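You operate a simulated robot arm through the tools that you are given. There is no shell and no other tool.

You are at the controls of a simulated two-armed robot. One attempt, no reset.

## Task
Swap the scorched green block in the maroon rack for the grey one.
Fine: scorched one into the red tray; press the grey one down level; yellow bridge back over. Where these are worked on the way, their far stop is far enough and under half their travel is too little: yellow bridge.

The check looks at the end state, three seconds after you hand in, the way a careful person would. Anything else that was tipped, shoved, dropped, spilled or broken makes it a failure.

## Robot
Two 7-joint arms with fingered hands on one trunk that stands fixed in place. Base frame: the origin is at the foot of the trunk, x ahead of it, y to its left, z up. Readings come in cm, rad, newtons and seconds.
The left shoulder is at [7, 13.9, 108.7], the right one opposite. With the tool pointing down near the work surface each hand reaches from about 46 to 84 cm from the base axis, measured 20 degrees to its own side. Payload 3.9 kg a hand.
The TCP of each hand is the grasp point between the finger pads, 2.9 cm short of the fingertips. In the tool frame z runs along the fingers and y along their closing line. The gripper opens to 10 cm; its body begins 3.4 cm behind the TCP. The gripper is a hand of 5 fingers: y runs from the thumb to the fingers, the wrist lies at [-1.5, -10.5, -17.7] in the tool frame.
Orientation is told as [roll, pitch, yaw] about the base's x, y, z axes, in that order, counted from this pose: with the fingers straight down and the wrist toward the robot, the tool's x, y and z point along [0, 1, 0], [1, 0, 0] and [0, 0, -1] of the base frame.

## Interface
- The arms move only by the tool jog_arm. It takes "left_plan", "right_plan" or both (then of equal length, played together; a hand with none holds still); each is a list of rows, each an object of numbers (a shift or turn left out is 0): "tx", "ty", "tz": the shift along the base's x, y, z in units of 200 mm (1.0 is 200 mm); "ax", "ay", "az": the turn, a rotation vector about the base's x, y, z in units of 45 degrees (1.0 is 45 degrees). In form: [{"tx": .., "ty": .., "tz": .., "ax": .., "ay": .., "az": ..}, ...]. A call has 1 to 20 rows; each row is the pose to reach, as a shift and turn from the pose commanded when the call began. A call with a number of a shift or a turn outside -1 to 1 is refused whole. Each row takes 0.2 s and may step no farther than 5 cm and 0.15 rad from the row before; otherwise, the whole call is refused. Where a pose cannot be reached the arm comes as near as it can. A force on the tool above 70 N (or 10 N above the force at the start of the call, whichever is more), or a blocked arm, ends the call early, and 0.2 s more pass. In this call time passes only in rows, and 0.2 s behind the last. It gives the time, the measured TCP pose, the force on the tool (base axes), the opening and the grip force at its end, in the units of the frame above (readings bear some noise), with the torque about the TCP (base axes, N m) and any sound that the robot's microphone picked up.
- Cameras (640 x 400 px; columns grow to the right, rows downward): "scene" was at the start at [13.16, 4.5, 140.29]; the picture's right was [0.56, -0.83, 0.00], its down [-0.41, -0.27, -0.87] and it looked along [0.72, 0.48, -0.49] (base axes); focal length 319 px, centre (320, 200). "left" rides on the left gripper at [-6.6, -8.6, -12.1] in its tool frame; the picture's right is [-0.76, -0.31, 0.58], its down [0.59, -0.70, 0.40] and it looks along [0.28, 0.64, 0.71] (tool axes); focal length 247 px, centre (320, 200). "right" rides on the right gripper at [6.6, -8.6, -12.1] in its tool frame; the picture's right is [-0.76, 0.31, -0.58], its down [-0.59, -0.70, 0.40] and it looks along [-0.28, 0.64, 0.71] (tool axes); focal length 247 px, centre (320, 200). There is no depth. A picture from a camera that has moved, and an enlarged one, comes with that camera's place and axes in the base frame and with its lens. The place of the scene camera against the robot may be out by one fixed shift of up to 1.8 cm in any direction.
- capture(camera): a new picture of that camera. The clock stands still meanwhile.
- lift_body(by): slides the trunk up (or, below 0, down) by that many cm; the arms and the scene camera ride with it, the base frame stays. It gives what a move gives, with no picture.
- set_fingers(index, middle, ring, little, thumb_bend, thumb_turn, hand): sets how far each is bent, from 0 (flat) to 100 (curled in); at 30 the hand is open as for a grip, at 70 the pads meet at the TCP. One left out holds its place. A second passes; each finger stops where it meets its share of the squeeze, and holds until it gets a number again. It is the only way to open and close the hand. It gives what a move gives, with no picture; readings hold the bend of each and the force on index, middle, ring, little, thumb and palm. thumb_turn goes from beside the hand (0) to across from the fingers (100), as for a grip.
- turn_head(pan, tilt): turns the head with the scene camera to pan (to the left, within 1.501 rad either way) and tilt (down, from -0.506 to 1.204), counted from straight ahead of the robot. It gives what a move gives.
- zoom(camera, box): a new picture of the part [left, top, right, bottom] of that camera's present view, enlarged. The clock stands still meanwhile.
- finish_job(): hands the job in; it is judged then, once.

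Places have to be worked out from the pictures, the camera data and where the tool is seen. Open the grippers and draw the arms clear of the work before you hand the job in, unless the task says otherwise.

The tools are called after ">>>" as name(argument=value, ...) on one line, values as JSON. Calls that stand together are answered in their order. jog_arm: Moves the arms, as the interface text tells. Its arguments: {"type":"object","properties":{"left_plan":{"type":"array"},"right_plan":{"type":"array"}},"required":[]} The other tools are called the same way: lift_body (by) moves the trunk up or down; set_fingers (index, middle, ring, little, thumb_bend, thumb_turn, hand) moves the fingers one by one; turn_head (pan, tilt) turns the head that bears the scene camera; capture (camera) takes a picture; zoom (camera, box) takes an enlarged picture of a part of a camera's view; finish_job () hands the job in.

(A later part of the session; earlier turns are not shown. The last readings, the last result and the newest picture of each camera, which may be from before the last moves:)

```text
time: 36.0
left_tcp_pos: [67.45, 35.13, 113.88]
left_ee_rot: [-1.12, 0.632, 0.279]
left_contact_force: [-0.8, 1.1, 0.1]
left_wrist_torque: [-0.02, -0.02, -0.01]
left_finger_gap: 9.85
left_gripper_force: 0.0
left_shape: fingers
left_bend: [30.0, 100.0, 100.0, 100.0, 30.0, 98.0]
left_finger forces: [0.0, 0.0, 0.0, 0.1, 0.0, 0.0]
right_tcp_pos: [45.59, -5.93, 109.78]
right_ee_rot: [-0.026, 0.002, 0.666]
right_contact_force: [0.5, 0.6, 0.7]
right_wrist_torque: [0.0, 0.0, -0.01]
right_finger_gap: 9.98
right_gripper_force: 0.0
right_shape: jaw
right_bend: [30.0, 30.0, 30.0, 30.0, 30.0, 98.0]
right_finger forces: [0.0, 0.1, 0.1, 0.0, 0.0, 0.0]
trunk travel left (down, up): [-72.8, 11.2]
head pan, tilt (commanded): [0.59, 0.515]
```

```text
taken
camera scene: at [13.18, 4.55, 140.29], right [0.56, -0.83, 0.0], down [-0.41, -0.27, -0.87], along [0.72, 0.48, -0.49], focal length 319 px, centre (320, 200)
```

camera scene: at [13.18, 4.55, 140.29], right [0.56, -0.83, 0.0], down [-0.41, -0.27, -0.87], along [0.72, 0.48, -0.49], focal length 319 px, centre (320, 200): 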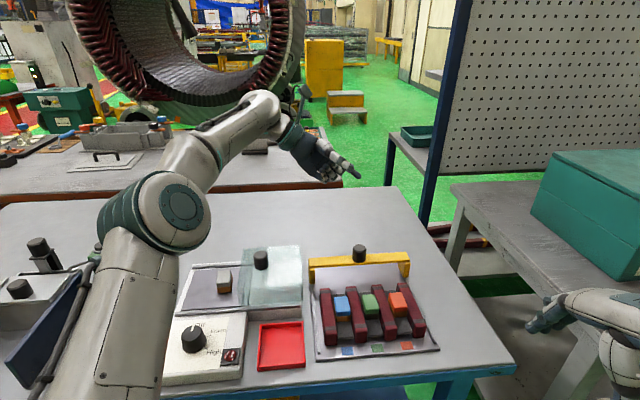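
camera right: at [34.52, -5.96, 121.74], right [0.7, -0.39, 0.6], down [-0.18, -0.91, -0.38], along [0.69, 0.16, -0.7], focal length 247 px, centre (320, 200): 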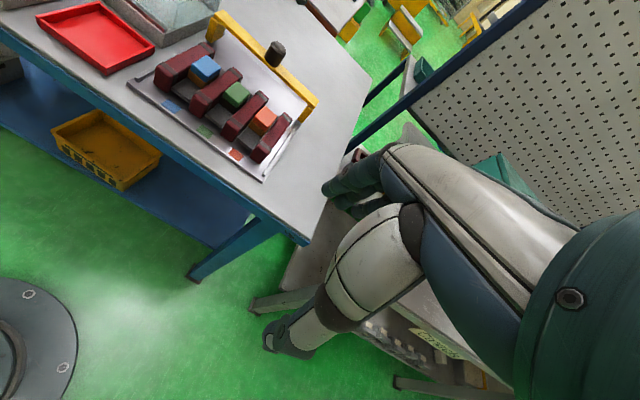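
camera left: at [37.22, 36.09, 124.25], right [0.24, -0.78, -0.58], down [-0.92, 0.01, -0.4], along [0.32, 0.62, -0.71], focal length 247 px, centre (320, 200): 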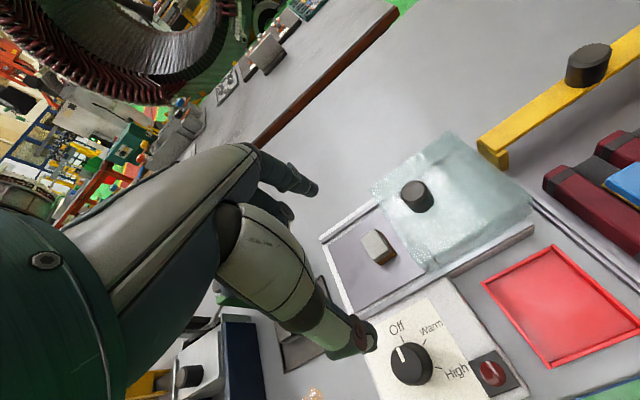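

Elbow is now lower-left. Keeping the hand tilted, I travel to the left and back, then level the hand there.

>>> jog_arm(left_plan=[{"tx": -0.17, "ty": 0.12, "tz": 0.05}, {"tx": -0.34, "ty": 0.24, "tz": 0.1}, {"tx": -0.51, "ty": 0.36, "tz": 0.15}, {"tx": -0.68, "ty": 0.48, "tz": 0.2}, {"tx": -0.85, "ty": 0.6, "tz": 0.25}, {"tx": -1.0, "ty": 0.7, "tz": 0.3}])

>>> capture(camera="scene")

```text
time: 37.4
left_tcp_pos: [47.13, 48.91, 120.2]
left_ee_rot: [-1.117, 0.629, 0.28]
left_contact_force: [0.1, -0.3, 0.2]
left_wrist_torque: [0.02, -0.03, 0.04]
left_finger_gap: 9.87
left_gripper_force: 0.0
left_shape: fingers
left_bend: [30.0, 100.0, 100.0, 100.0, 30.0, 98.0]
left_finger forces: [0.1, 0.0, 0.0, 0.0, 0.1, 0.0]
right_tcp_pos: [45.54, -6.09, 109.75]
right_ee_rot: [-0.025, -0.002, 0.666]
right_contact_force: [0.9, 0.3, -0.4]
right_wrist_torque: [0.0, 0.03, 0.01]
right_finger_gap: 9.97
right_gripper_force: 0.0
right_shape: jaw
right_bend: [30.0, 30.0, 30.0, 30.0, 30.0, 98.0]
right_finger forces: [0.1, 0.0, 0.1, 0.0, 0.0, 0.0]
trunk travel left (down, up): [-72.8, 11.2]
head pan, tilt (commanded): [0.59, 0.515]
```

```text
taken
camera scene: at [13.07, 4.36, 140.3], right [0.56, -0.83, 0.0], down [-0.41, -0.27, -0.87], along [0.72, 0.48, -0.49], focal length 319 px, centre (320, 200)
```

scene: 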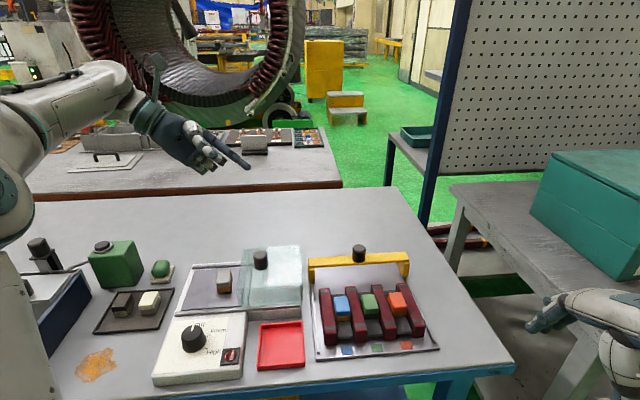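

The elbow is far out left now. I level the hand halfway and look.

>>> jog_arm(left_plan=[{"ax": 0.18, "ty": -0.03}, {"ax": 0.36, "ty": -0.06}, {"ax": 0.54, "ty": -0.09}, {"ax": 0.72, "ty": -0.12}])

>>> capture(camera="scene")

```text
time: 38.4
left_tcp_pos: [47.26, 46.49, 120.06]
left_ee_rot: [-0.523, 0.387, 0.576]
left_contact_force: [0.3, -0.2, 0.8]
left_wrist_torque: [0.02, 0.0, 0.01]
left_finger_gap: 9.86
left_gripper_force: 0.1
left_shape: fingers
left_bend: [30.0, 100.0, 100.0, 100.0, 30.0, 98.0]
left_finger forces: [0.1, 0.1, 0.0, 0.0, 0.0, 0.1]
right_tcp_pos: [45.6, -6.18, 109.77]
right_ee_rot: [-0.024, -0.001, 0.666]
right_contact_force: [-0.1, -0.6, -0.1]
right_wrist_torque: [0.04, 0.0, -0.01]
right_finger_gap: 9.97
right_gripper_force: 0.0
right_shape: jaw
right_bend: [30.0, 30.0, 30.0, 30.0, 30.0, 98.0]
right_finger forces: [0.1, 0.1, 0.0, 0.0, 0.1, 0.0]
trunk travel left (down, up): [-72.8, 11.2]
head pan, tilt (commanded): [0.59, 0.515]
```

```text
taken
camera scene: at [13.13, 4.22, 140.3], right [0.56, -0.83, 0.0], down [-0.41, -0.27, -0.87], along [0.72, 0.49, -0.49], focal length 319 px, centre (320, 200)
```

scene: 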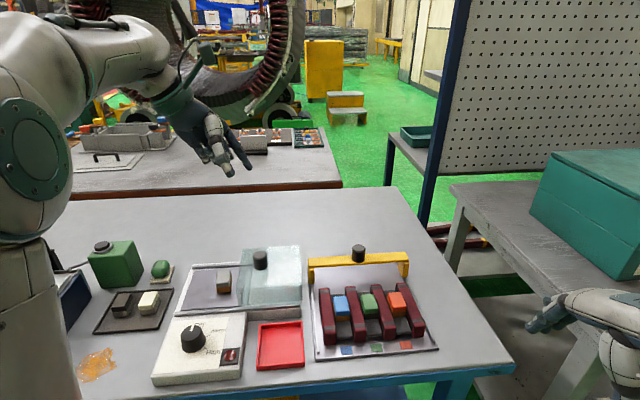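

Elbow still stays left. I retract a little first and then finish leveling.

>>> jog_arm(left_plan=[{"tx": -0.15}, {"tx": -0.3}, {"tx": -0.45}, {"tx": -0.45, "ax": 0.18}, {"tx": -0.45, "ax": 0.36}, {"tx": -0.45, "ax": 0.54}, {"tx": -0.45, "ax": 0.72}, {"tx": -0.45, "ax": 0.82}])

>>> capture(camera="scene")

```text
time: 40.2
left_tcp_pos: [38.39, 47.26, 119.64]
left_ee_rot: [-0.009, 0.009, 0.685]
left_contact_force: [-0.2, 0.6, -0.7]
left_wrist_torque: [-0.02, 0.03, 0.01]
left_finger_gap: 9.88
left_gripper_force: 0.1
left_shape: fingers
left_bend: [30.0, 100.0, 100.0, 100.0, 30.0, 98.0]
left_finger forces: [0.0, 0.0, 0.0, 0.0, 0.0, 0.0]
left hand out of reach, approached as far as the arm can: row 8
right_tcp_pos: [45.66, -5.85, 109.81]
right_ee_rot: [-0.027, 0.0, 0.667]
right_contact_force: [0.0, 0.6, -0.5]
right_wrist_torque: [0.0, 0.03, 0.03]
right_finger_gap: 9.99
right_gripper_force: 0.0
right_shape: jaw
right_bend: [30.0, 30.0, 30.0, 30.0, 30.0, 98.0]
right_finger forces: [0.0, 0.0, 0.0, 0.0, 0.1, 0.0]
trunk travel left (down, up): [-72.8, 11.2]
head pan, tilt (commanded): [0.59, 0.515]
```

```text
taken
camera scene: at [13.16, 4.6, 140.29], right [0.56, -0.83, 0.0], down [-0.41, -0.27, -0.87], along [0.72, 0.48, -0.49], focal length 319 px, centre (320, 200)
```

scene: 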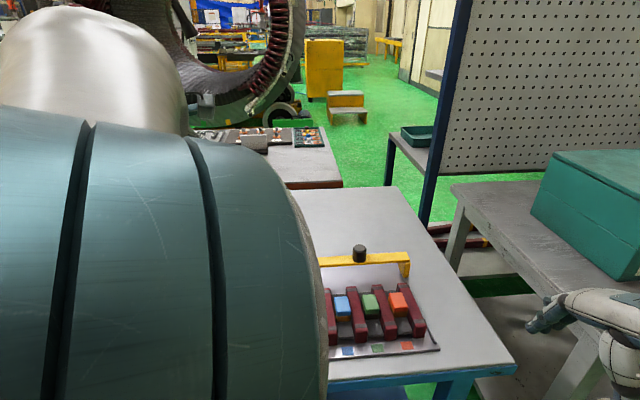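

Tilting far and leveling near worsens the elbow; so I do the reverse loop: tilt here (near), extend while tilted, level at the far end.

>>> jog_arm(left_plan=[{"ax": -0.18}, {"ax": -0.36}, {"ax": -0.54}, {"ax": -0.72}, {"ax": -0.9}, {"ax": -1.0}])

>>> jog_arm(left_plan=[{"ax": -0.18}, {"ax": -0.36}, {"ax": -0.54}])

>>> jog_arm(left_plan=[{"tx": 0.17, "ty": -0.08, "tz": -0.05}, {"tx": 0.34, "ty": -0.16, "tz": -0.1}, {"tx": 0.51, "ty": -0.24, "tz": -0.15}, {"tx": 0.68, "ty": -0.32, "tz": -0.2}, {"tx": 0.85, "ty": -0.4, "tz": -0.25}, {"tx": 1.0, "ty": -0.48, "tz": -0.3}])

>>> capture(camera="scene")

```text
time: 41.6
left_tcp_pos: [38.37, 47.0, 120.05]
left_ee_rot: [-0.662, 0.465, 0.522]
left_contact_force: [0.2, 0.1, -0.7]
left_wrist_torque: [-0.01, -0.02, -0.05]
left_finger_gap: 9.88
left_gripper_force: 0.0
left_shape: fingers
left_bend: [30.0, 100.0, 100.0, 100.0, 30.0, 98.0]
left_finger forces: [0.0, 0.1, 0.0, 0.0, 0.0, 0.0]
right_tcp_pos: [45.56, -5.95, 109.83]
right_ee_rot: [-0.026, 0.0, 0.666]
right_contact_force: [-0.8, -0.2, -0.1]
right_wrist_torque: [0.02, -0.01, 0.02]
right_finger_gap: 9.97
right_gripper_force: 0.0
right_shape: jaw
right_bend: [30.0, 30.0, 30.0, 30.0, 30.0, 98.0]
right_finger forces: [0.1, 0.1, 0.1, 0.1, 0.0, 0.0]
trunk travel left (down, up): [-72.8, 11.2]
head pan, tilt (commanded): [0.59, 0.515]
```

```text
time: 42.4
left_tcp_pos: [38.45, 46.92, 119.96]
left_ee_rot: [-1.12, 0.632, 0.277]
left_contact_force: [0.2, 0.0, 0.1]
left_wrist_torque: [-0.01, 0.01, -0.01]
left_finger_gap: 9.88
left_gripper_force: 0.1
left_shape: fingers
left_bend: [30.0, 100.0, 100.0, 100.0, 30.0, 98.0]
left_finger forces: [0.0, 0.0, 0.0, 0.1, 0.1, 0.0]
right_tcp_pos: [45.65, -5.8, 109.85]
right_ee_rot: [-0.028, 0.001, 0.667]
right_contact_force: [0.3, 0.3, 0.1]
right_wrist_torque: [0.01, 0.02, -0.02]
right_finger_gap: 9.96
right_gripper_force: 0.2
right_shape: jaw
right_bend: [30.0, 30.0, 30.0, 30.0, 30.0, 98.0]
right_finger forces: [0.1, 0.1, 0.1, 0.1, 0.0, 0.1]
trunk travel left (down, up): [-72.8, 11.2]
head pan, tilt (commanded): [0.59, 0.515]
```

```text
time: 43.8
left_tcp_pos: [58.59, 37.5, 114.04]
left_ee_rot: [-1.118, 0.631, 0.28]
left_contact_force: [-0.5, 0.3, 0.2]
left_wrist_torque: [-0.01, -0.03, -0.01]
left_finger_gap: 9.89
left_gripper_force: 0.1
left_shape: fingers
left_bend: [30.0, 100.0, 100.0, 100.0, 30.0, 98.0]
left_finger forces: [0.1, 0.0, 0.0, 0.1, 0.0, 0.0]
right_tcp_pos: [45.76, -5.99, 109.61]
right_ee_rot: [-0.026, 0.002, 0.667]
right_contact_force: [-0.5, 0.3, -0.8]
right_wrist_torque: [0.03, -0.01, 0.0]
right_finger_gap: 9.98
right_gripper_force: 0.2
right_shape: jaw
right_bend: [30.0, 30.0, 30.0, 30.0, 30.0, 98.0]
right_finger forces: [0.0, 0.1, 0.0, 0.0, 0.0, 0.0]
trunk travel left (down, up): [-72.8, 11.2]
head pan, tilt (commanded): [0.59, 0.515]
```

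```text
taken
camera scene: at [13.34, 4.46, 140.28], right [0.56, -0.83, 0.0], down [-0.41, -0.27, -0.87], along [0.72, 0.48, -0.49], focal length 319 px, centre (320, 200)
```

scene: 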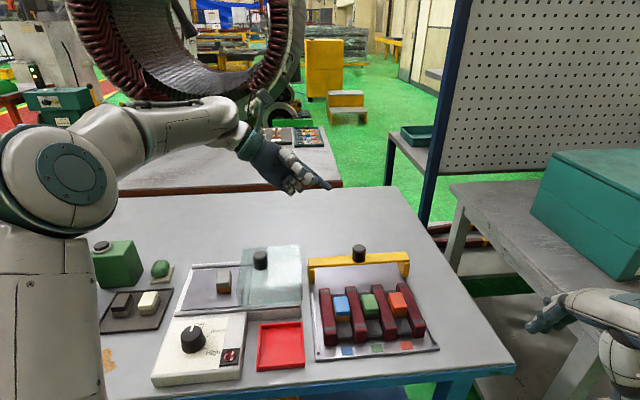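

Extended partway with the elbow left. I go a bit farther out, then level the hand there.

>>> jog_arm(left_plan=[{"tx": 0.2, "ty": -0.05, "tz": -0.05}, {"tx": 0.4, "ty": -0.1, "tz": -0.1}, {"tx": 0.6, "ty": -0.1, "tz": -0.1}])

>>> jog_arm(left_plan=[{"ax": 0.18}, {"ax": 0.36}, {"ax": 0.54}, {"ax": 0.72}, {"ax": 0.9}, {"ax": 1.0}])

>>> jog_arm(left_plan=[{"ax": 0.18}, {"ax": 0.36}, {"ax": 0.54}])

>>> capture(camera="scene")

```text
time: 44.6
left_tcp_pos: [70.02, 35.3, 111.47]
left_ee_rot: [-1.119, 0.635, 0.28]
left_contact_force: [0.4, -1.1, -1.5]
left_wrist_torque: [-0.06, 0.0, 0.0]
left_finger_gap: 9.86
left_gripper_force: 0.1
left_shape: fingers
left_bend: [30.0, 100.0, 100.0, 100.0, 30.0, 98.0]
left_finger forces: [0.0, 0.1, 0.1, 0.1, 0.0, 0.0]
left hand out of reach, approached as far as the arm can: row 3
right_tcp_pos: [45.9, -6.07, 109.73]
right_ee_rot: [-0.024, 0.002, 0.665]
right_contact_force: [0.7, 0.4, -0.6]
right_wrist_torque: [0.0, 0.01, 0.0]
right_finger_gap: 10.0
right_gripper_force: 0.1
right_shape: jaw
right_bend: [30.0, 30.0, 30.0, 30.0, 30.0, 98.0]
right_finger forces: [0.0, 0.1, 0.1, 0.1, 0.0, 0.0]
trunk travel left (down, up): [-72.8, 11.2]
head pan, tilt (commanded): [0.59, 0.515]
```

```text
time: 46.0
left_tcp_pos: [70.03, 35.37, 111.65]
left_ee_rot: [-0.336, 0.26, 0.639]
left_contact_force: [-0.4, -0.2, 0.1]
left_wrist_torque: [0.01, 0.01, 0.03]
left_finger_gap: 9.85
left_gripper_force: 0.0
left_shape: fingers
left_bend: [30.0, 100.0, 100.0, 100.0, 30.0, 98.0]
left_finger forces: [0.0, 0.1, 0.0, 0.0, 0.0, 0.0]
right_tcp_pos: [45.61, -6.04, 109.83]
right_ee_rot: [-0.025, -0.001, 0.666]
right_contact_force: [-0.5, -0.2, 0.1]
right_wrist_torque: [0.0, 0.03, 0.03]
right_finger_gap: 9.97
right_gripper_force: 0.1
right_shape: jaw
right_bend: [30.0, 30.0, 30.0, 30.0, 30.0, 98.0]
right_finger forces: [0.0, 0.0, 0.1, 0.0, 0.0, 0.0]
trunk travel left (down, up): [-72.8, 11.2]
head pan, tilt (commanded): [0.59, 0.515]
```

```text
time: 46.8
left_tcp_pos: [69.94, 35.29, 111.55]
left_ee_rot: [0.002, -0.004, 0.684]
left_contact_force: [-0.2, 0.5, 0.8]
left_wrist_torque: [0.02, -0.02, 0.01]
left_finger_gap: 9.86
left_gripper_force: 0.1
left_shape: fingers
left_bend: [30.0, 100.0, 100.0, 100.0, 30.0, 98.0]
left_finger forces: [0.0, 0.0, 0.0, 0.0, 0.0, 0.0]
right_tcp_pos: [45.57, -5.98, 109.81]
right_ee_rot: [-0.026, -0.002, 0.667]
right_contact_force: [-0.5, 0.2, 0.1]
right_wrist_torque: [0.02, -0.02, -0.04]
right_finger_gap: 10.0
right_gripper_force: 0.1
right_shape: jaw
right_bend: [30.0, 30.0, 30.0, 30.0, 30.0, 98.0]
right_finger forces: [0.0, 0.0, 0.0, 0.0, 0.0, 0.0]
trunk travel left (down, up): [-72.8, 11.2]
head pan, tilt (commanded): [0.59, 0.515]
```

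```text
taken
camera scene: at [13.17, 4.38, 140.3], right [0.56, -0.83, 0.0], down [-0.41, -0.27, -0.87], along [0.72, 0.48, -0.49], focal length 319 px, centre (320, 200)
```

scene: 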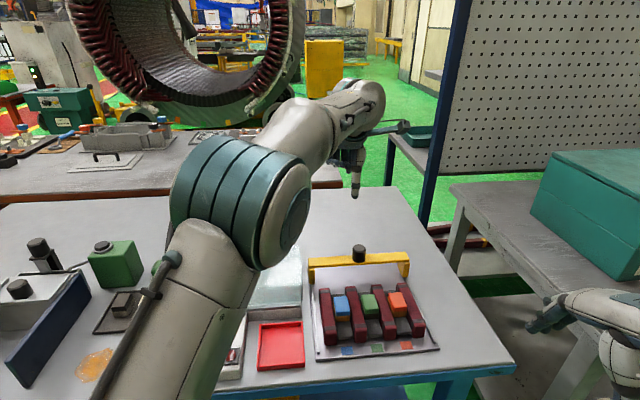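

Improved. I now retract toward the rack area and check the elbow and reach.

>>> jog_arm(left_plan=[{"tx": -0.16, "ty": -0.08, "tz": -0.04}, {"tx": -0.32, "ty": -0.16, "tz": -0.08}, {"tx": -0.48, "ty": -0.26, "tz": -0.12}, {"tx": -0.62, "ty": -0.4, "tz": -0.16}, {"tx": -0.66, "ty": -0.56, "tz": -0.2}])

>>> capture(camera="scene")

```text
time: 48.0
left_tcp_pos: [56.98, 24.04, 107.53]
left_ee_rot: [0.001, 0.001, 0.683]
left_contact_force: [-0.3, -0.3, -1.1]
left_wrist_torque: [-0.02, 0.01, -0.02]
left_finger_gap: 9.86
left_gripper_force: 0.0
left_shape: fingers
left_bend: [30.0, 100.0, 100.0, 100.0, 30.0, 98.0]
left_finger forces: [0.1, 0.0, 0.0, 0.0, 0.0, 0.0]
right_tcp_pos: [45.61, -6.11, 109.72]
right_ee_rot: [-0.024, -0.002, 0.667]
right_contact_force: [0.5, -0.2, -0.2]
right_wrist_torque: [0.04, 0.01, 0.02]
right_finger_gap: 9.98
right_gripper_force: 0.1
right_shape: jaw
right_bend: [30.0, 30.0, 30.0, 30.0, 30.0, 98.0]
right_finger forces: [0.1, 0.1, 0.1, 0.1, 0.0, 0.1]
trunk travel left (down, up): [-72.8, 11.2]
head pan, tilt (commanded): [0.59, 0.515]
```

```text
taken
camera scene: at [13.21, 4.38, 140.29], right [0.56, -0.83, 0.0], down [-0.41, -0.27, -0.87], along [0.72, 0.48, -0.49], focal length 319 px, centre (320, 200)
```

scene: 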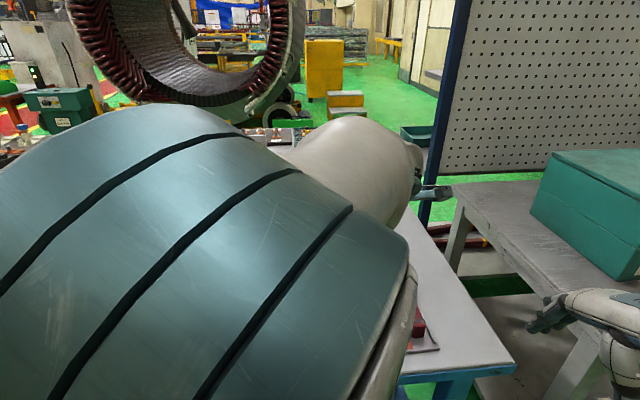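

The hand reaches this spot level. Rather than more posture tricks, I test whether the lower work pose over the green block is reachable from here: first down to z≈99 (fingertips still above everything).

>>> jog_arm(left_plan=[{"tx": -0.005, "ty": -0.03, "tz": -0.12}, {"tx": -0.01, "ty": -0.06, "tz": -0.25}, {"tx": -0.014, "ty": -0.09, "tz": -0.4}])

>>> capture(camera="right")

```text
time: 48.8
left_tcp_pos: [56.53, 22.18, 100.24]
left_ee_rot: [-0.035, 0.013, 0.688]
left_contact_force: [-0.4, -0.5, -1.0]
left_wrist_torque: [-0.02, 0.01, 0.01]
left_finger_gap: 9.85
left_gripper_force: 0.1
left_shape: fingers
left_bend: [30.0, 100.0, 100.0, 100.0, 30.0, 98.0]
left_finger forces: [0.0, 0.0, 0.0, 0.0, 0.1, 0.1]
right_tcp_pos: [45.56, -6.0, 109.8]
right_ee_rot: [-0.024, 0.0, 0.668]
right_contact_force: [-0.1, -0.4, -0.1]
right_wrist_torque: [0.0, -0.01, 0.02]
right_finger_gap: 9.99
right_gripper_force: 0.0
right_shape: jaw
right_bend: [30.0, 30.0, 30.0, 30.0, 30.0, 98.0]
right_finger forces: [0.1, 0.0, 0.0, 0.0, 0.0, 0.0]
trunk travel left (down, up): [-72.8, 11.2]
head pan, tilt (commanded): [0.59, 0.515]
```

```text
taken
camera right: at [34.61, -5.96, 121.71], right [0.7, -0.39, 0.6], down [-0.18, -0.91, -0.38], along [0.69, 0.16, -0.71], focal length 247 px, centre (320, 200)
```

right: 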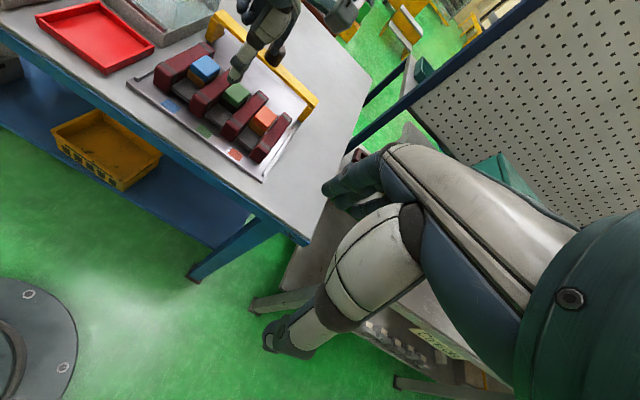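

The pose is at the arm's limit (roll −0.035), so posture matters. I try a posture loop on the free left side: extend high, lower far, retract low, rise near – the reverse of the loop that brought the elbow in.

>>> jog_arm(left_plan=[{"tz": 0.2}, {"ty": 0.1, "tz": 0.4}, {"ty": 0.3, "tz": 0.45}, {"ty": 0.5, "tz": 0.5}, {"ty": 0.7, "tz": 0.6}, {"tx": -0.1, "ty": 0.85, "tz": 0.7}, {"tx": -0.25, "ty": 0.95, "tz": 0.85}, {"tx": -0.4, "ty": 1.0, "tz": 1.0}])

>>> jog_arm(left_plan=[{"tx": -0.1, "ty": 0.05, "tz": 0.15}, {"tx": -0.1, "ty": 0.05, "tz": 0.3}])

>>> capture(camera="scene")

```text
time: 50.6
left_tcp_pos: [47.93, 42.14, 119.85]
left_ee_rot: [-0.002, -0.002, 0.682]
left_contact_force: [0.7, -0.4, 0.1]
left_wrist_torque: [0.02, 0.01, -0.01]
left_finger_gap: 9.86
left_gripper_force: 0.1
left_shape: fingers
left_bend: [30.0, 100.0, 100.0, 100.0, 30.0, 98.0]
left_finger forces: [0.1, 0.0, 0.0, 0.1, 0.0, 0.0]
right_tcp_pos: [45.47, -6.11, 109.86]
right_ee_rot: [-0.027, -0.002, 0.667]
right_contact_force: [0.1, 0.3, 0.4]
right_wrist_torque: [-0.03, -0.04, -0.02]
right_finger_gap: 9.97
right_gripper_force: 0.2
right_shape: jaw
right_bend: [30.0, 30.0, 30.0, 30.0, 30.0, 98.0]
right_finger forces: [0.0, 0.0, 0.0, 0.0, 0.0, 0.1]
trunk travel left (down, up): [-72.8, 11.2]
head pan, tilt (commanded): [0.59, 0.515]
```

```text
time: 51.2
left_tcp_pos: [46.36, 43.2, 125.7]
left_ee_rot: [0.0, 0.0, 0.683]
left_contact_force: [-0.9, -0.3, -0.2]
left_wrist_torque: [0.01, 0.01, 0.02]
left_finger_gap: 9.88
left_gripper_force: 0.0
left_shape: fingers
left_bend: [30.0, 100.0, 100.0, 100.0, 30.0, 98.0]
left_finger forces: [0.0, 0.0, 0.0, 0.0, 0.0, 0.0]
right_tcp_pos: [45.55, -5.96, 109.68]
right_ee_rot: [-0.025, -0.001, 0.664]
right_contact_force: [-0.6, -0.7, 0.9]
right_wrist_torque: [0.02, 0.02, 0.05]
right_finger_gap: 9.97
right_gripper_force: 0.1
right_shape: jaw
right_bend: [30.0, 30.0, 30.0, 30.0, 30.0, 98.0]
right_finger forces: [0.0, 0.0, 0.0, 0.0, 0.0, 0.0]
trunk travel left (down, up): [-72.8, 11.2]
head pan, tilt (commanded): [0.59, 0.515]
```

```text
taken
camera scene: at [13.17, 4.51, 140.29], right [0.56, -0.83, 0.0], down [-0.41, -0.27, -0.87], along [0.72, 0.48, -0.49], focal length 319 px, centre (320, 200)
```

scene: 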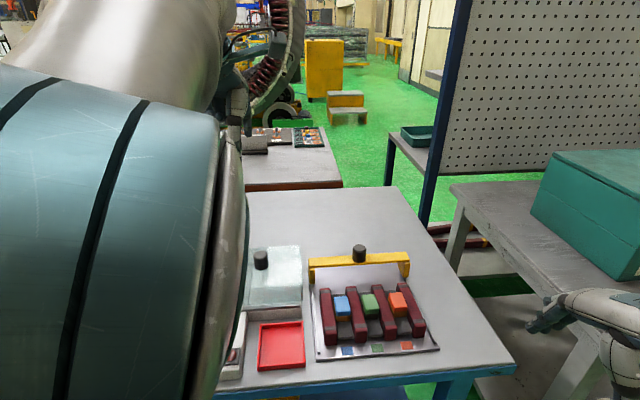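

I test how yaw affects the elbow: turn the hand's yaw by −45° here and look.

>>> jog_arm(left_plan=[{"az": -0.18}, {"az": -0.36}, {"az": -0.54}, {"az": -0.72}, {"az": -0.9}, {"az": -1.0}])

>>> capture(camera="scene")

```text
time: 52.6
left_tcp_pos: [46.6, 43.36, 125.58]
left_ee_rot: [0.0, -0.001, -0.105]
left_contact_force: [-0.3, 0.5, -0.7]
left_wrist_torque: [-0.02, -0.02, 0.02]
left_finger_gap: 9.88
left_gripper_force: 0.1
left_shape: fingers
left_bend: [30.0, 100.0, 100.0, 100.0, 30.0, 98.0]
left_finger forces: [0.1, 0.1, 0.0, 0.0, 0.1, 0.0]
right_tcp_pos: [45.54, -5.93, 109.82]
right_ee_rot: [-0.027, 0.0, 0.668]
right_contact_force: [0.3, 0.4, 0.4]
right_wrist_torque: [0.02, 0.03, 0.01]
right_finger_gap: 9.98
right_gripper_force: 0.1
right_shape: jaw
right_bend: [30.0, 30.0, 30.0, 30.0, 30.0, 98.0]
right_finger forces: [0.0, 0.1, 0.0, 0.0, 0.1, 0.0]
trunk travel left (down, up): [-72.8, 11.2]
head pan, tilt (commanded): [0.59, 0.515]
```

```text
taken
camera scene: at [13.16, 4.52, 140.29], right [0.56, -0.83, 0.0], down [-0.41, -0.27, -0.87], along [0.72, 0.48, -0.49], focal length 319 px, centre (320, 200)
```

scene: 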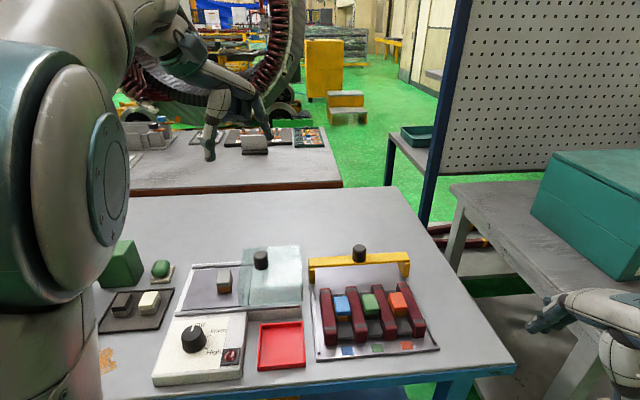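

Reducing yaw swings the elbow outward. With this yaw I move to the near-right approach area (45,17,110), then turn yaw back there.

>>> jog_arm(left_plan=[{"tx": -0.1, "ty": -0.18, "tz": -0.1}, {"tx": -0.2, "ty": -0.36, "tz": -0.2}, {"tx": -0.25, "ty": -0.56, "tz": -0.3}, {"tx": -0.25, "ty": -0.76, "tz": -0.4}, {"tx": -0.2, "ty": -0.95, "tz": -0.5}])

>>> capture(camera="scene")

```text
time: 53.8
left_tcp_pos: [49.18, 31.7, 114.26]
left_ee_rot: [-0.016, 0.0, -0.098]
left_contact_force: [0.8, 0.1, 0.5]
left_wrist_torque: [-0.01, 0.05, -0.03]
left_finger_gap: 9.87
left_gripper_force: 0.0
left_shape: fingers
left_bend: [30.0, 100.0, 100.0, 100.0, 30.0, 98.0]
left_finger forces: [0.2, 0.0, 0.1, 0.1, 0.1, 0.0]
left hand out of reach, approached as far as the arm can: row 2, 3, 4, 5
right_tcp_pos: [45.73, -6.06, 109.77]
right_ee_rot: [-0.024, -0.001, 0.667]
right_contact_force: [-0.1, 1.1, -0.2]
right_wrist_torque: [0.0, 0.02, -0.03]
right_finger_gap: 9.98
right_gripper_force: 0.1
right_shape: jaw
right_bend: [30.0, 30.0, 30.0, 30.0, 30.0, 98.0]
right_finger forces: [0.0, 0.0, 0.1, 0.1, 0.0, 0.1]
trunk travel left (down, up): [-72.8, 11.2]
head pan, tilt (commanded): [0.59, 0.515]
```

```text
taken
camera scene: at [13.31, 4.5, 140.28], right [0.56, -0.83, 0.0], down [-0.41, -0.27, -0.87], along [0.72, 0.48, -0.49], focal length 319 px, centre (320, 200)
```

scene: 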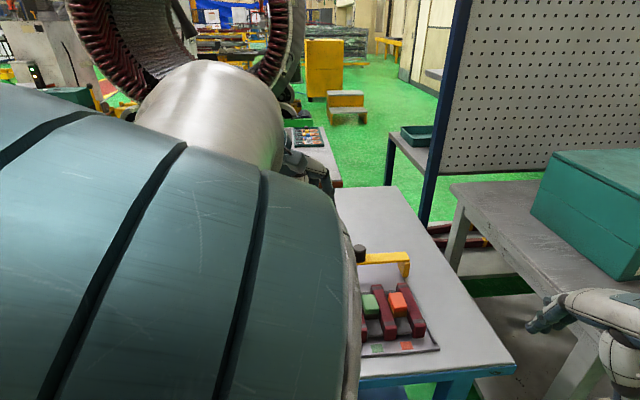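

The inward move hit the limit again. Tilting near and leveling far did help earlier, so I combine: with this yaw, go near-left, tilt, extend, and restore the orientation at the far end.

>>> jog_arm(left_plan=[{"tx": -0.1, "ty": 0.18, "tz": 0.05}, {"tx": -0.2, "ty": 0.36, "tz": 0.1}, {"tx": -0.3, "ty": 0.54, "tz": 0.15}, {"tx": -0.36, "ty": 0.7, "tz": 0.2}])

>>> jog_arm(left_plan=[{"ax": -0.18}, {"ax": -0.36}, {"ax": -0.54}, {"ax": -0.72}, {"ax": -0.9}, {"ax": -1.0}])

>>> jog_arm(left_plan=[{"ax": -0.18}, {"ax": -0.36}, {"ax": -0.54}, {"ax": -0.72}, {"ax": -0.9}])

>>> capture(camera="scene")

```text
time: 54.8
left_tcp_pos: [41.77, 45.29, 118.81]
left_ee_rot: [0.0, -0.001, -0.102]
left_contact_force: [0.1, -0.7, -0.9]
left_wrist_torque: [0.0, 0.03, 0.01]
left_finger_gap: 9.83
left_gripper_force: 0.1
left_shape: fingers
left_bend: [30.0, 100.0, 100.0, 100.0, 30.0, 98.0]
left_finger forces: [0.0, 0.0, 0.0, 0.1, 0.0, 0.1]
right_tcp_pos: [45.51, -5.83, 109.67]
right_ee_rot: [-0.027, -0.001, 0.667]
right_contact_force: [0.3, 0.7, 0.5]
right_wrist_torque: [-0.01, 0.01, 0.02]
right_finger_gap: 9.96
right_gripper_force: 0.2
right_shape: jaw
right_bend: [30.0, 30.0, 30.0, 30.0, 30.0, 98.0]
right_finger forces: [0.1, 0.0, 0.0, 0.0, 0.0, 0.0]
trunk travel left (down, up): [-72.8, 11.2]
head pan, tilt (commanded): [0.59, 0.515]
```

```text
time: 56.2
left_tcp_pos: [42.05, 44.87, 118.89]
left_ee_rot: [-0.783, -0.074, -0.074]
left_contact_force: [-0.7, -0.3, 0.9]
left_wrist_torque: [-0.01, 0.02, 0.02]
left_finger_gap: 9.86
left_gripper_force: 0.2
left_shape: fingers
left_bend: [30.0, 100.0, 100.0, 100.0, 30.0, 98.0]
left_finger forces: [0.0, 0.1, 0.0, 0.0, 0.0, 0.0]
right_tcp_pos: [45.59, -5.93, 109.82]
right_ee_rot: [-0.027, 0.0, 0.667]
right_contact_force: [0.3, 0.5, -1.2]
right_wrist_torque: [-0.01, 0.0, -0.01]
right_finger_gap: 10.01
right_gripper_force: 0.1
right_shape: jaw
right_bend: [30.0, 30.0, 30.0, 30.0, 30.0, 98.0]
right_finger forces: [0.0, 0.0, 0.1, 0.0, 0.0, 0.0]
trunk travel left (down, up): [-72.8, 11.2]
head pan, tilt (commanded): [0.59, 0.515]
```

```text
time: 57.4
left_tcp_pos: [42.06, 44.72, 118.88]
left_ee_rot: [-1.495, -0.103, -0.006]
left_contact_force: [-0.2, -0.7, 0.5]
left_wrist_torque: [0.01, -0.02, -0.01]
left_finger_gap: 9.84
left_gripper_force: 0.0
left_shape: fingers
left_bend: [30.0, 100.0, 100.0, 100.0, 30.0, 98.0]
left_finger forces: [0.0, 0.0, 0.0, 0.0, 0.0, 0.0]
right_tcp_pos: [45.68, -5.97, 109.78]
right_ee_rot: [-0.026, -0.002, 0.667]
right_contact_force: [0.0, 0.1, -0.3]
right_wrist_torque: [0.01, -0.02, 0.03]
right_finger_gap: 9.99
right_gripper_force: 0.0
right_shape: jaw
right_bend: [30.0, 30.0, 30.0, 30.0, 30.0, 98.0]
right_finger forces: [0.0, 0.0, 0.0, 0.1, 0.0, 0.0]
trunk travel left (down, up): [-72.8, 11.2]
head pan, tilt (commanded): [0.59, 0.515]
```

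```text
taken
camera scene: at [13.17, 4.54, 140.29], right [0.56, -0.83, 0.0], down [-0.41, -0.27, -0.87], along [0.72, 0.48, -0.49], focal length 319 px, centre (320, 200)
```

scene: 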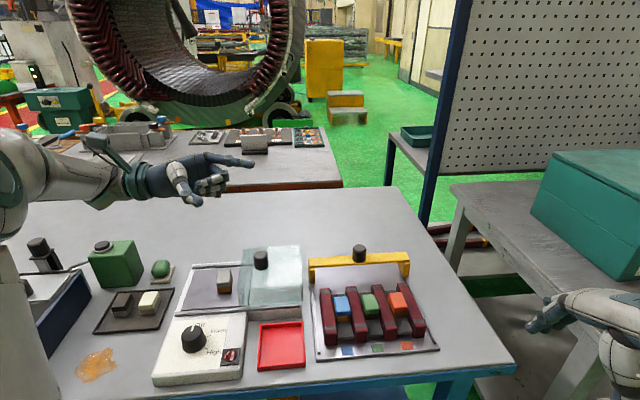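

Elbow is low and left. I extend to the far end with the hand tilted, then level and restore yaw there.

>>> jog_arm(left_plan=[{"tx": 0.17, "ty": -0.08, "tz": -0.05}, {"tx": 0.34, "ty": -0.16, "tz": -0.08}, {"tx": 0.51, "ty": -0.24, "tz": -0.1}, {"tx": 0.68, "ty": -0.32, "tz": -0.12}, {"tx": 0.85, "ty": -0.4, "tz": -0.14}, {"tx": 1.0, "ty": -0.48, "tz": -0.16}])

>>> jog_arm(left_plan=[{"tx": 0.05, "ax": 0.18}, {"tx": 0.1, "ax": 0.36}, {"tx": 0.15, "ax": 0.54}, {"tx": 0.2, "ax": 0.72}, {"tx": 0.25, "ax": 0.9}, {"tx": 0.3, "ax": 1.0}])

>>> jog_arm(left_plan=[{"ax": 0.18}, {"ax": 0.36}, {"ax": 0.54}, {"ax": 0.72}, {"ax": 0.9}])

>>> capture(camera="scene")

```text
time: 58.8
left_tcp_pos: [62.43, 35.05, 116.02]
left_ee_rot: [-1.49, -0.102, -0.004]
left_contact_force: [0.2, 0.8, 0.1]
left_wrist_torque: [0.01, -0.04, -0.02]
left_finger_gap: 9.87
left_gripper_force: 0.1
left_shape: fingers
left_bend: [30.0, 100.0, 100.0, 100.0, 30.0, 98.0]
left_finger forces: [0.0, 0.1, 0.1, 0.0, 0.0, 0.0]
right_tcp_pos: [45.74, -6.06, 109.7]
right_ee_rot: [-0.026, 0.0, 0.666]
right_contact_force: [1.2, 1.5, -0.1]
right_wrist_torque: [-0.02, 0.01, -0.01]
right_finger_gap: 10.0
right_gripper_force: 0.1
right_shape: jaw
right_bend: [30.0, 30.0, 30.0, 30.0, 30.0, 98.0]
right_finger forces: [0.0, 0.0, 0.0, 0.1, 0.0, 0.0]
trunk travel left (down, up): [-72.8, 11.2]
head pan, tilt (commanded): [0.59, 0.515]
```

```text
time: 60.2
left_tcp_pos: [68.25, 35.12, 115.9]
left_ee_rot: [-0.7, -0.065, -0.079]
left_contact_force: [0.3, -0.8, -0.2]
left_wrist_torque: [-0.03, 0.04, 0.0]
left_finger_gap: 9.88
left_gripper_force: 0.0
left_shape: fingers
left_bend: [30.0, 100.0, 100.0, 100.0, 30.0, 98.0]
left_finger forces: [0.0, 0.0, 0.1, 0.0, 0.1, 0.0]
right_tcp_pos: [45.62, -6.05, 109.77]
right_ee_rot: [-0.026, 0.001, 0.668]
right_contact_force: [0.7, 0.7, 0.0]
right_wrist_torque: [0.0, -0.01, 0.0]
right_finger_gap: 10.01
right_gripper_force: 0.0
right_shape: jaw
right_bend: [30.0, 30.0, 30.0, 30.0, 30.0, 98.0]
right_finger forces: [0.1, 0.0, 0.1, 0.1, 0.1, 0.0]
trunk travel left (down, up): [-72.8, 11.2]
head pan, tilt (commanded): [0.59, 0.515]
```

```text
time: 61.4
left_tcp_pos: [68.08, 35.05, 115.78]
left_ee_rot: [0.004, 0.002, -0.102]
left_contact_force: [0.7, -0.1, 0.3]
left_wrist_torque: [0.04, -0.02, -0.01]
left_finger_gap: 9.86
left_gripper_force: 0.0
left_shape: fingers
left_bend: [30.0, 100.0, 100.0, 100.0, 30.0, 98.0]
left_finger forces: [0.0, 0.0, 0.0, 0.0, 0.0, 0.1]
right_tcp_pos: [45.61, -6.09, 109.75]
right_ee_rot: [-0.025, -0.002, 0.666]
right_contact_force: [-0.1, -0.3, -0.4]
right_wrist_torque: [0.04, 0.04, 0.0]
right_finger_gap: 9.97
right_gripper_force: 0.1
right_shape: jaw
right_bend: [30.0, 30.0, 30.0, 30.0, 30.0, 98.0]
right_finger forces: [0.1, 0.0, 0.0, 0.0, 0.1, 0.1]
trunk travel left (down, up): [-72.8, 11.2]
head pan, tilt (commanded): [0.59, 0.515]
```

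```text
taken
camera scene: at [13.15, 4.39, 140.3], right [0.56, -0.83, 0.0], down [-0.41, -0.27, -0.87], along [0.72, 0.48, -0.49], focal length 319 px, centre (320, 200)
```

scene: 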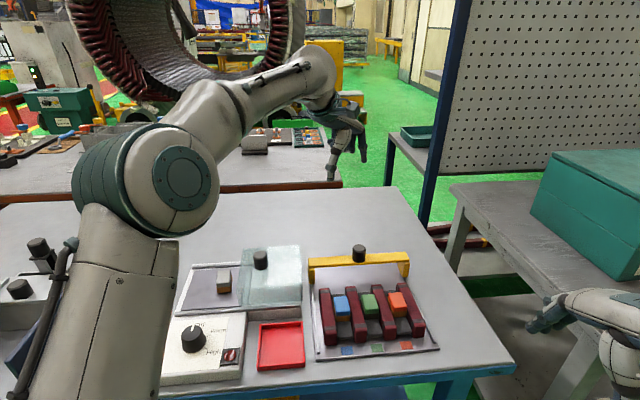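

Level now with the elbow well left. I restore yaw (+45°) here at the far end.

>>> jog_arm(left_plan=[{"az": 0.18}, {"az": 0.36}, {"az": 0.54}, {"az": 0.72}, {"az": 0.9}, {"az": 1.0}])

>>> capture(camera="scene")

```text
time: 62.8
left_tcp_pos: [68.12, 35.03, 115.85]
left_ee_rot: [-0.001, 0.0, 0.684]
left_contact_force: [0.0, -0.1, -0.2]
left_wrist_torque: [-0.03, 0.02, 0.03]
left_finger_gap: 9.87
left_gripper_force: 0.1
left_shape: fingers
left_bend: [30.0, 100.0, 100.0, 100.0, 30.0, 98.0]
left_finger forces: [0.1, 0.1, 0.0, 0.1, 0.1, 0.0]
right_tcp_pos: [45.63, -6.02, 109.71]
right_ee_rot: [-0.027, 0.001, 0.667]
right_contact_force: [0.5, -0.3, 0.4]
right_wrist_torque: [0.01, -0.01, 0.01]
right_finger_gap: 9.99
right_gripper_force: 0.0
right_shape: jaw
right_bend: [30.0, 30.0, 30.0, 30.0, 30.0, 98.0]
right_finger forces: [0.1, 0.0, 0.0, 0.0, 0.0, 0.0]
trunk travel left (down, up): [-72.8, 11.2]
head pan, tilt (commanded): [0.59, 0.515]
```

```text
taken
camera scene: at [13.17, 4.48, 140.29], right [0.56, -0.83, 0.0], down [-0.41, -0.27, -0.87], along [0.72, 0.48, -0.49], focal length 319 px, centre (320, 200)
```

scene: 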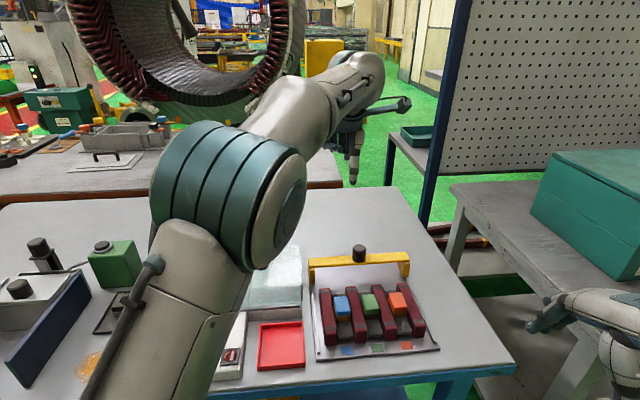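

Posture at the far end now looks as good as in the first pass. I retrace the proven path: down at the far end to z≈100.5, then back toward the rack low.

>>> jog_arm(left_plan=[{"tx": -0.02, "ty": -0.1, "tz": -0.2}, {"tx": -0.04, "ty": -0.2, "tz": -0.39}, {"tx": -0.04, "ty": -0.2, "tz": -0.58}, {"tx": -0.04, "ty": -0.2, "tz": -0.77}, {"tx": -0.14, "ty": -0.285, "tz": -0.77}, {"tx": -0.24, "ty": -0.37, "tz": -0.77}, {"tx": -0.34, "ty": -0.45, "tz": -0.77}])

>>> capture(camera="scene")

```text
time: 64.4
left_tcp_pos: [61.19, 26.14, 100.36]
left_ee_rot: [-0.002, -0.001, 0.687]
left_contact_force: [0.6, -0.3, 0.6]
left_wrist_torque: [0.04, -0.01, 0.01]
left_finger_gap: 9.89
left_gripper_force: 0.1
left_shape: fingers
left_bend: [30.0, 100.0, 100.0, 100.0, 30.0, 98.0]
left_finger forces: [0.1, 0.0, 0.1, 0.0, 0.0, 0.1]
right_tcp_pos: [45.5, -6.04, 109.8]
right_ee_rot: [-0.026, -0.001, 0.667]
right_contact_force: [0.6, 0.8, 0.3]
right_wrist_torque: [-0.01, -0.02, 0.02]
right_finger_gap: 10.0
right_gripper_force: 0.0
right_shape: jaw
right_bend: [30.0, 30.0, 30.0, 30.0, 30.0, 98.0]
right_finger forces: [0.1, 0.0, 0.0, 0.0, 0.0, 0.0]
trunk travel left (down, up): [-72.8, 11.2]
head pan, tilt (commanded): [0.59, 0.515]
```

```text
taken
camera scene: at [13.08, 4.43, 140.3], right [0.56, -0.83, 0.0], down [-0.41, -0.27, -0.87], along [0.72, 0.48, -0.49], focal length 319 px, centre (320, 200)
```

scene: 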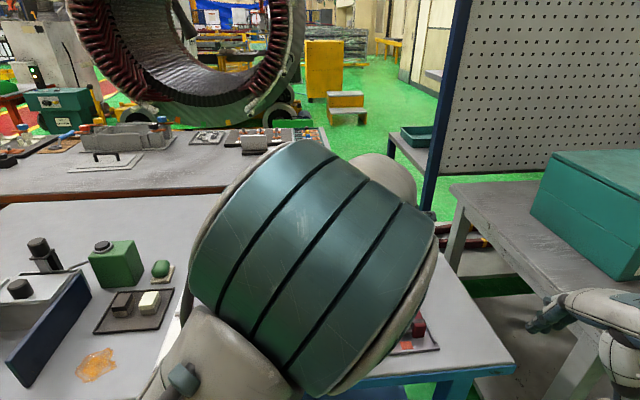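

Still not right. I return to the far end, turn yaw −45° there (elbow went out well in that state), and retract to near-left in that yaw to compare.

>>> jog_arm(left_plan=[{"tx": 0.1, "ty": 0.1, "tz": 0.18}, {"tx": 0.2, "ty": 0.25, "tz": 0.36}, {"tx": 0.32, "ty": 0.42, "tz": 0.5}, {"tx": 0.32, "ty": 0.42, "tz": 0.5, "az": -0.18}, {"tx": 0.32, "ty": 0.42, "tz": 0.5, "az": -0.36}, {"tx": 0.32, "ty": 0.42, "tz": 0.5, "az": -0.54}, {"tx": 0.32, "ty": 0.42, "tz": 0.5, "az": -0.72}, {"tx": 0.32, "ty": 0.42, "tz": 0.5, "az": -0.9}, {"tx": 0.32, "ty": 0.42, "tz": 0.5, "az": -1.0}])

>>> jog_arm(left_plan=[{"tx": -0.17, "ty": 0.1, "tz": 0.05}, {"tx": -0.34, "ty": 0.2, "tz": 0.1}, {"tx": -0.51, "ty": 0.3, "tz": 0.15}, {"tx": -0.68, "ty": 0.4, "tz": 0.22}, {"tx": -0.85, "ty": 0.5, "tz": 0.3}, {"tx": -1.0, "ty": 0.58, "tz": 0.4}])

>>> capture(camera="scene")

```text
refused: row 2 steps farther than a row can; nothing moved
```

```text
time: 65.8
left_tcp_pos: [44.26, 41.2, 107.54]
left_ee_rot: [-0.013, 0.004, 0.683]
left_contact_force: [0.0, -0.5, 0.0]
left_wrist_torque: [-0.02, 0.0, -0.04]
left_finger_gap: 9.87
left_gripper_force: 0.0
left_shape: fingers
left_bend: [30.0, 100.0, 100.0, 100.0, 30.0, 98.0]
left_finger forces: [0.1, 0.0, 0.1, 0.0, 0.0, 0.0]
left hand out of reach, approached as far as the arm can: row 4, 5, 6
right_tcp_pos: [45.47, -5.96, 109.83]
right_ee_rot: [-0.025, 0.0, 0.666]
right_contact_force: [-0.3, -0.8, 0.2]
right_wrist_torque: [0.03, -0.02, 0.01]
right_finger_gap: 9.99
right_gripper_force: 0.0
right_shape: jaw
right_bend: [30.0, 30.0, 30.0, 30.0, 30.0, 98.0]
right_finger forces: [0.0, 0.1, 0.0, 0.0, 0.1, 0.1]
trunk travel left (down, up): [-72.8, 11.2]
head pan, tilt (commanded): [0.59, 0.515]
```

```text
taken
camera scene: at [13.04, 4.48, 140.3], right [0.56, -0.83, 0.0], down [-0.41, -0.27, -0.87], along [0.72, 0.48, -0.49], focal length 319 px, centre (320, 200)
```

scene: 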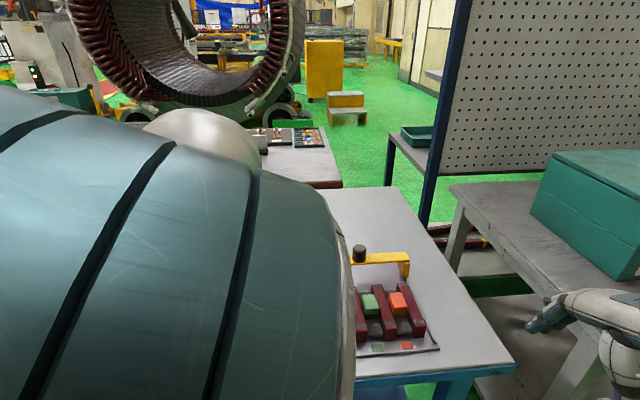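

The first call was refused (a step too long), so only the second ran. I redo it step by step: extend outward first.

>>> jog_arm(left_plan=[{"tx": 0.18, "ty": -0.02, "tz": 0.06}, {"tx": 0.36, "ty": -0.04, "tz": 0.12}, {"tx": 0.54, "ty": -0.08, "tz": 0.18}, {"tx": 0.72, "ty": -0.12, "tz": 0.22}, {"tx": 0.9, "ty": -0.16, "tz": 0.25}, {"tx": 1.0, "ty": -0.2, "tz": 0.27}])

>>> jog_arm(left_plan=[{"az": -0.18}, {"az": -0.36}, {"az": -0.54}, {"az": -0.72}, {"az": -0.9}, {"az": -1.0}])

>>> capture(camera="scene")

```text
time: 67.2
left_tcp_pos: [64.15, 37.29, 112.61]
left_ee_rot: [0.002, 0.0, 0.682]
left_contact_force: [0.4, -0.4, 0.4]
left_wrist_torque: [0.02, -0.01, 0.02]
left_finger_gap: 9.85
left_gripper_force: 0.1
left_shape: fingers
left_bend: [30.0, 100.0, 100.0, 100.0, 30.0, 98.0]
left_finger forces: [0.0, 0.0, 0.1, 0.0, 0.1, 0.0]
right_tcp_pos: [45.67, -5.99, 109.85]
right_ee_rot: [-0.024, 0.001, 0.667]
right_contact_force: [0.4, -0.1, 0.2]
right_wrist_torque: [-0.01, -0.02, 0.0]
right_finger_gap: 9.98
right_gripper_force: 0.1
right_shape: jaw
right_bend: [30.0, 30.0, 30.0, 30.0, 30.0, 98.0]
right_finger forces: [0.0, 0.0, 0.0, 0.0, 0.1, 0.1]
trunk travel left (down, up): [-72.8, 11.2]
head pan, tilt (commanded): [0.59, 0.515]
```

```text
time: 68.6
left_tcp_pos: [64.42, 37.24, 112.56]
left_ee_rot: [0.002, -0.001, -0.106]
left_contact_force: [0.1, -1.1, -0.5]
left_wrist_torque: [-0.03, 0.0, 0.01]
left_finger_gap: 9.88
left_gripper_force: 0.0
left_shape: fingers
left_bend: [30.0, 100.0, 100.0, 100.0, 30.0, 98.0]
left_finger forces: [0.0, 0.0, 0.1, 0.0, 0.1, 0.1]
right_tcp_pos: [45.54, -5.97, 109.89]
right_ee_rot: [-0.026, 0.001, 0.667]
right_contact_force: [-0.6, -0.5, -0.1]
right_wrist_torque: [0.01, 0.04, 0.01]
right_finger_gap: 9.97
right_gripper_force: 0.0
right_shape: jaw
right_bend: [30.0, 30.0, 30.0, 30.0, 30.0, 98.0]
right_finger forces: [0.0, 0.0, 0.1, 0.0, 0.1, 0.1]
trunk travel left (down, up): [-72.8, 11.2]
head pan, tilt (commanded): [0.59, 0.515]
```

```text
taken
camera scene: at [13.17, 4.53, 140.29], right [0.56, -0.83, 0.0], down [-0.41, -0.27, -0.87], along [0.72, 0.48, -0.49], focal length 319 px, centre (320, 200)
```

scene: 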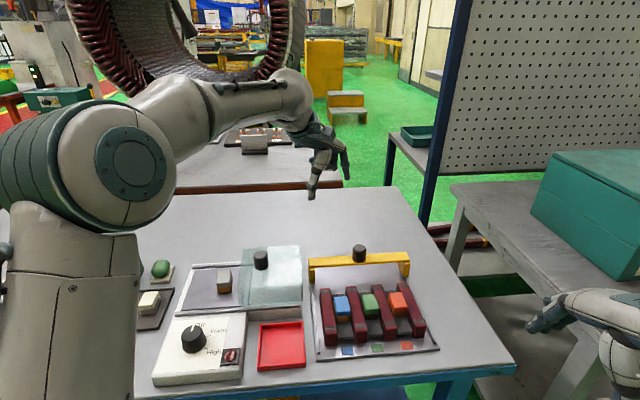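

Elbow is left with its disc facing the camera. I turn yaw further (−0.7 rad more) to swing it even more outward.

>>> jog_arm(left_plan=[{"az": -0.18, "tx": -0.05}, {"az": -0.36, "tx": -0.1}, {"az": -0.54, "tx": -0.15}, {"az": -0.72, "tx": -0.2}, {"az": -0.9, "tx": -0.25}])

>>> capture(camera="scene")

```text
time: 69.8
left_tcp_pos: [59.12, 36.92, 112.61]
left_ee_rot: [0.0, 0.0, -0.812]
left_contact_force: [-0.1, -0.3, 0.3]
left_wrist_torque: [0.0, -0.02, -0.01]
left_finger_gap: 9.9
left_gripper_force: 0.0
left_shape: fingers
left_bend: [30.0, 100.0, 100.0, 100.0, 30.0, 98.0]
left_finger forces: [0.0, 0.1, 0.0, 0.0, 0.0, 0.0]
right_tcp_pos: [45.54, -5.9, 109.79]
right_ee_rot: [-0.027, 0.0, 0.665]
right_contact_force: [-0.5, 0.4, 0.1]
right_wrist_torque: [-0.02, 0.02, -0.01]
right_finger_gap: 10.0
right_gripper_force: 0.1
right_shape: jaw
right_bend: [30.0, 30.0, 30.0, 30.0, 30.0, 98.0]
right_finger forces: [0.0, 0.1, 0.0, 0.0, 0.0, 0.0]
trunk travel left (down, up): [-72.8, 11.2]
head pan, tilt (commanded): [0.59, 0.515]
```

```text
taken
camera scene: at [13.17, 4.52, 140.29], right [0.56, -0.83, 0.0], down [-0.41, -0.27, -0.87], along [0.72, 0.48, -0.49], focal length 319 px, centre (320, 200)
```

scene: 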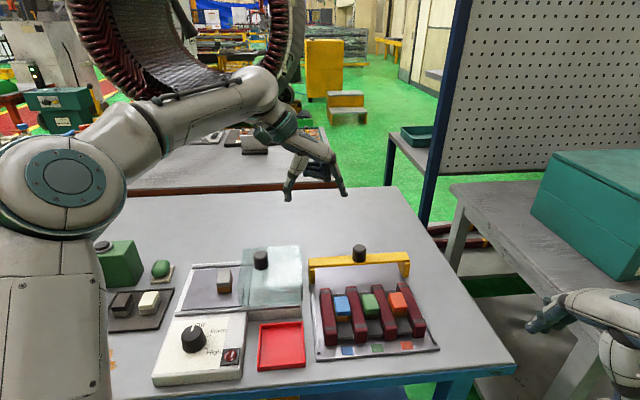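

Good posture. I now move near-right with this yaw, e.g. TCP (48,24,113).

>>> jog_arm(left_plan=[{"tx": -0.1, "ty": -0.12, "tz": 0.0}, {"tx": -0.2, "ty": -0.24, "tz": 0.0}, {"tx": -0.3, "ty": -0.36, "tz": 0.02}, {"tx": -0.4, "ty": -0.48, "tz": 0.02}, {"tx": -0.5, "ty": -0.6, "tz": 0.02}])

>>> capture(camera="scene")

```text
time: 71.0
left_tcp_pos: [49.05, 24.81, 112.92]
left_ee_rot: [0.003, 0.001, -0.81]
left_contact_force: [-0.1, -0.8, -0.1]
left_wrist_torque: [-0.01, -0.02, 0.0]
left_finger_gap: 9.86
left_gripper_force: 0.1
left_shape: fingers
left_bend: [30.0, 100.0, 100.0, 100.0, 30.0, 98.0]
left_finger forces: [0.0, 0.1, 0.0, 0.1, 0.1, 0.1]
right_tcp_pos: [45.49, -5.97, 109.77]
right_ee_rot: [-0.023, -0.002, 0.668]
right_contact_force: [-0.2, -0.4, 0.1]
right_wrist_torque: [0.02, 0.02, 0.01]
right_finger_gap: 9.98
right_gripper_force: 0.1
right_shape: jaw
right_bend: [30.0, 30.0, 30.0, 30.0, 30.0, 98.0]
right_finger forces: [0.0, 0.1, 0.0, 0.0, 0.1, 0.0]
trunk travel left (down, up): [-72.8, 11.2]
head pan, tilt (commanded): [0.59, 0.515]
```

```text
taken
camera scene: at [13.1, 4.4, 140.31], right [0.56, -0.83, 0.0], down [-0.41, -0.27, -0.87], along [0.72, 0.48, -0.49], focal length 319 px, centre (320, 200)
```

scene: 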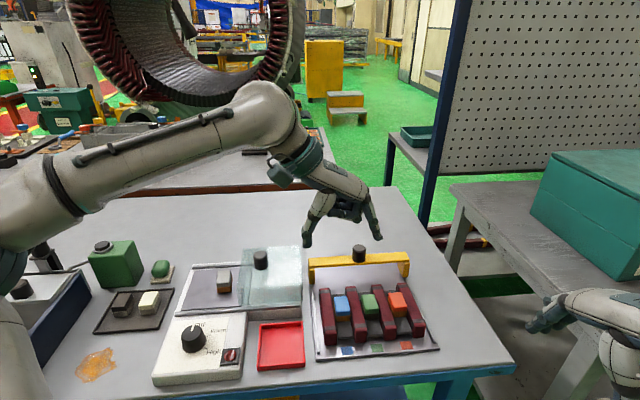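

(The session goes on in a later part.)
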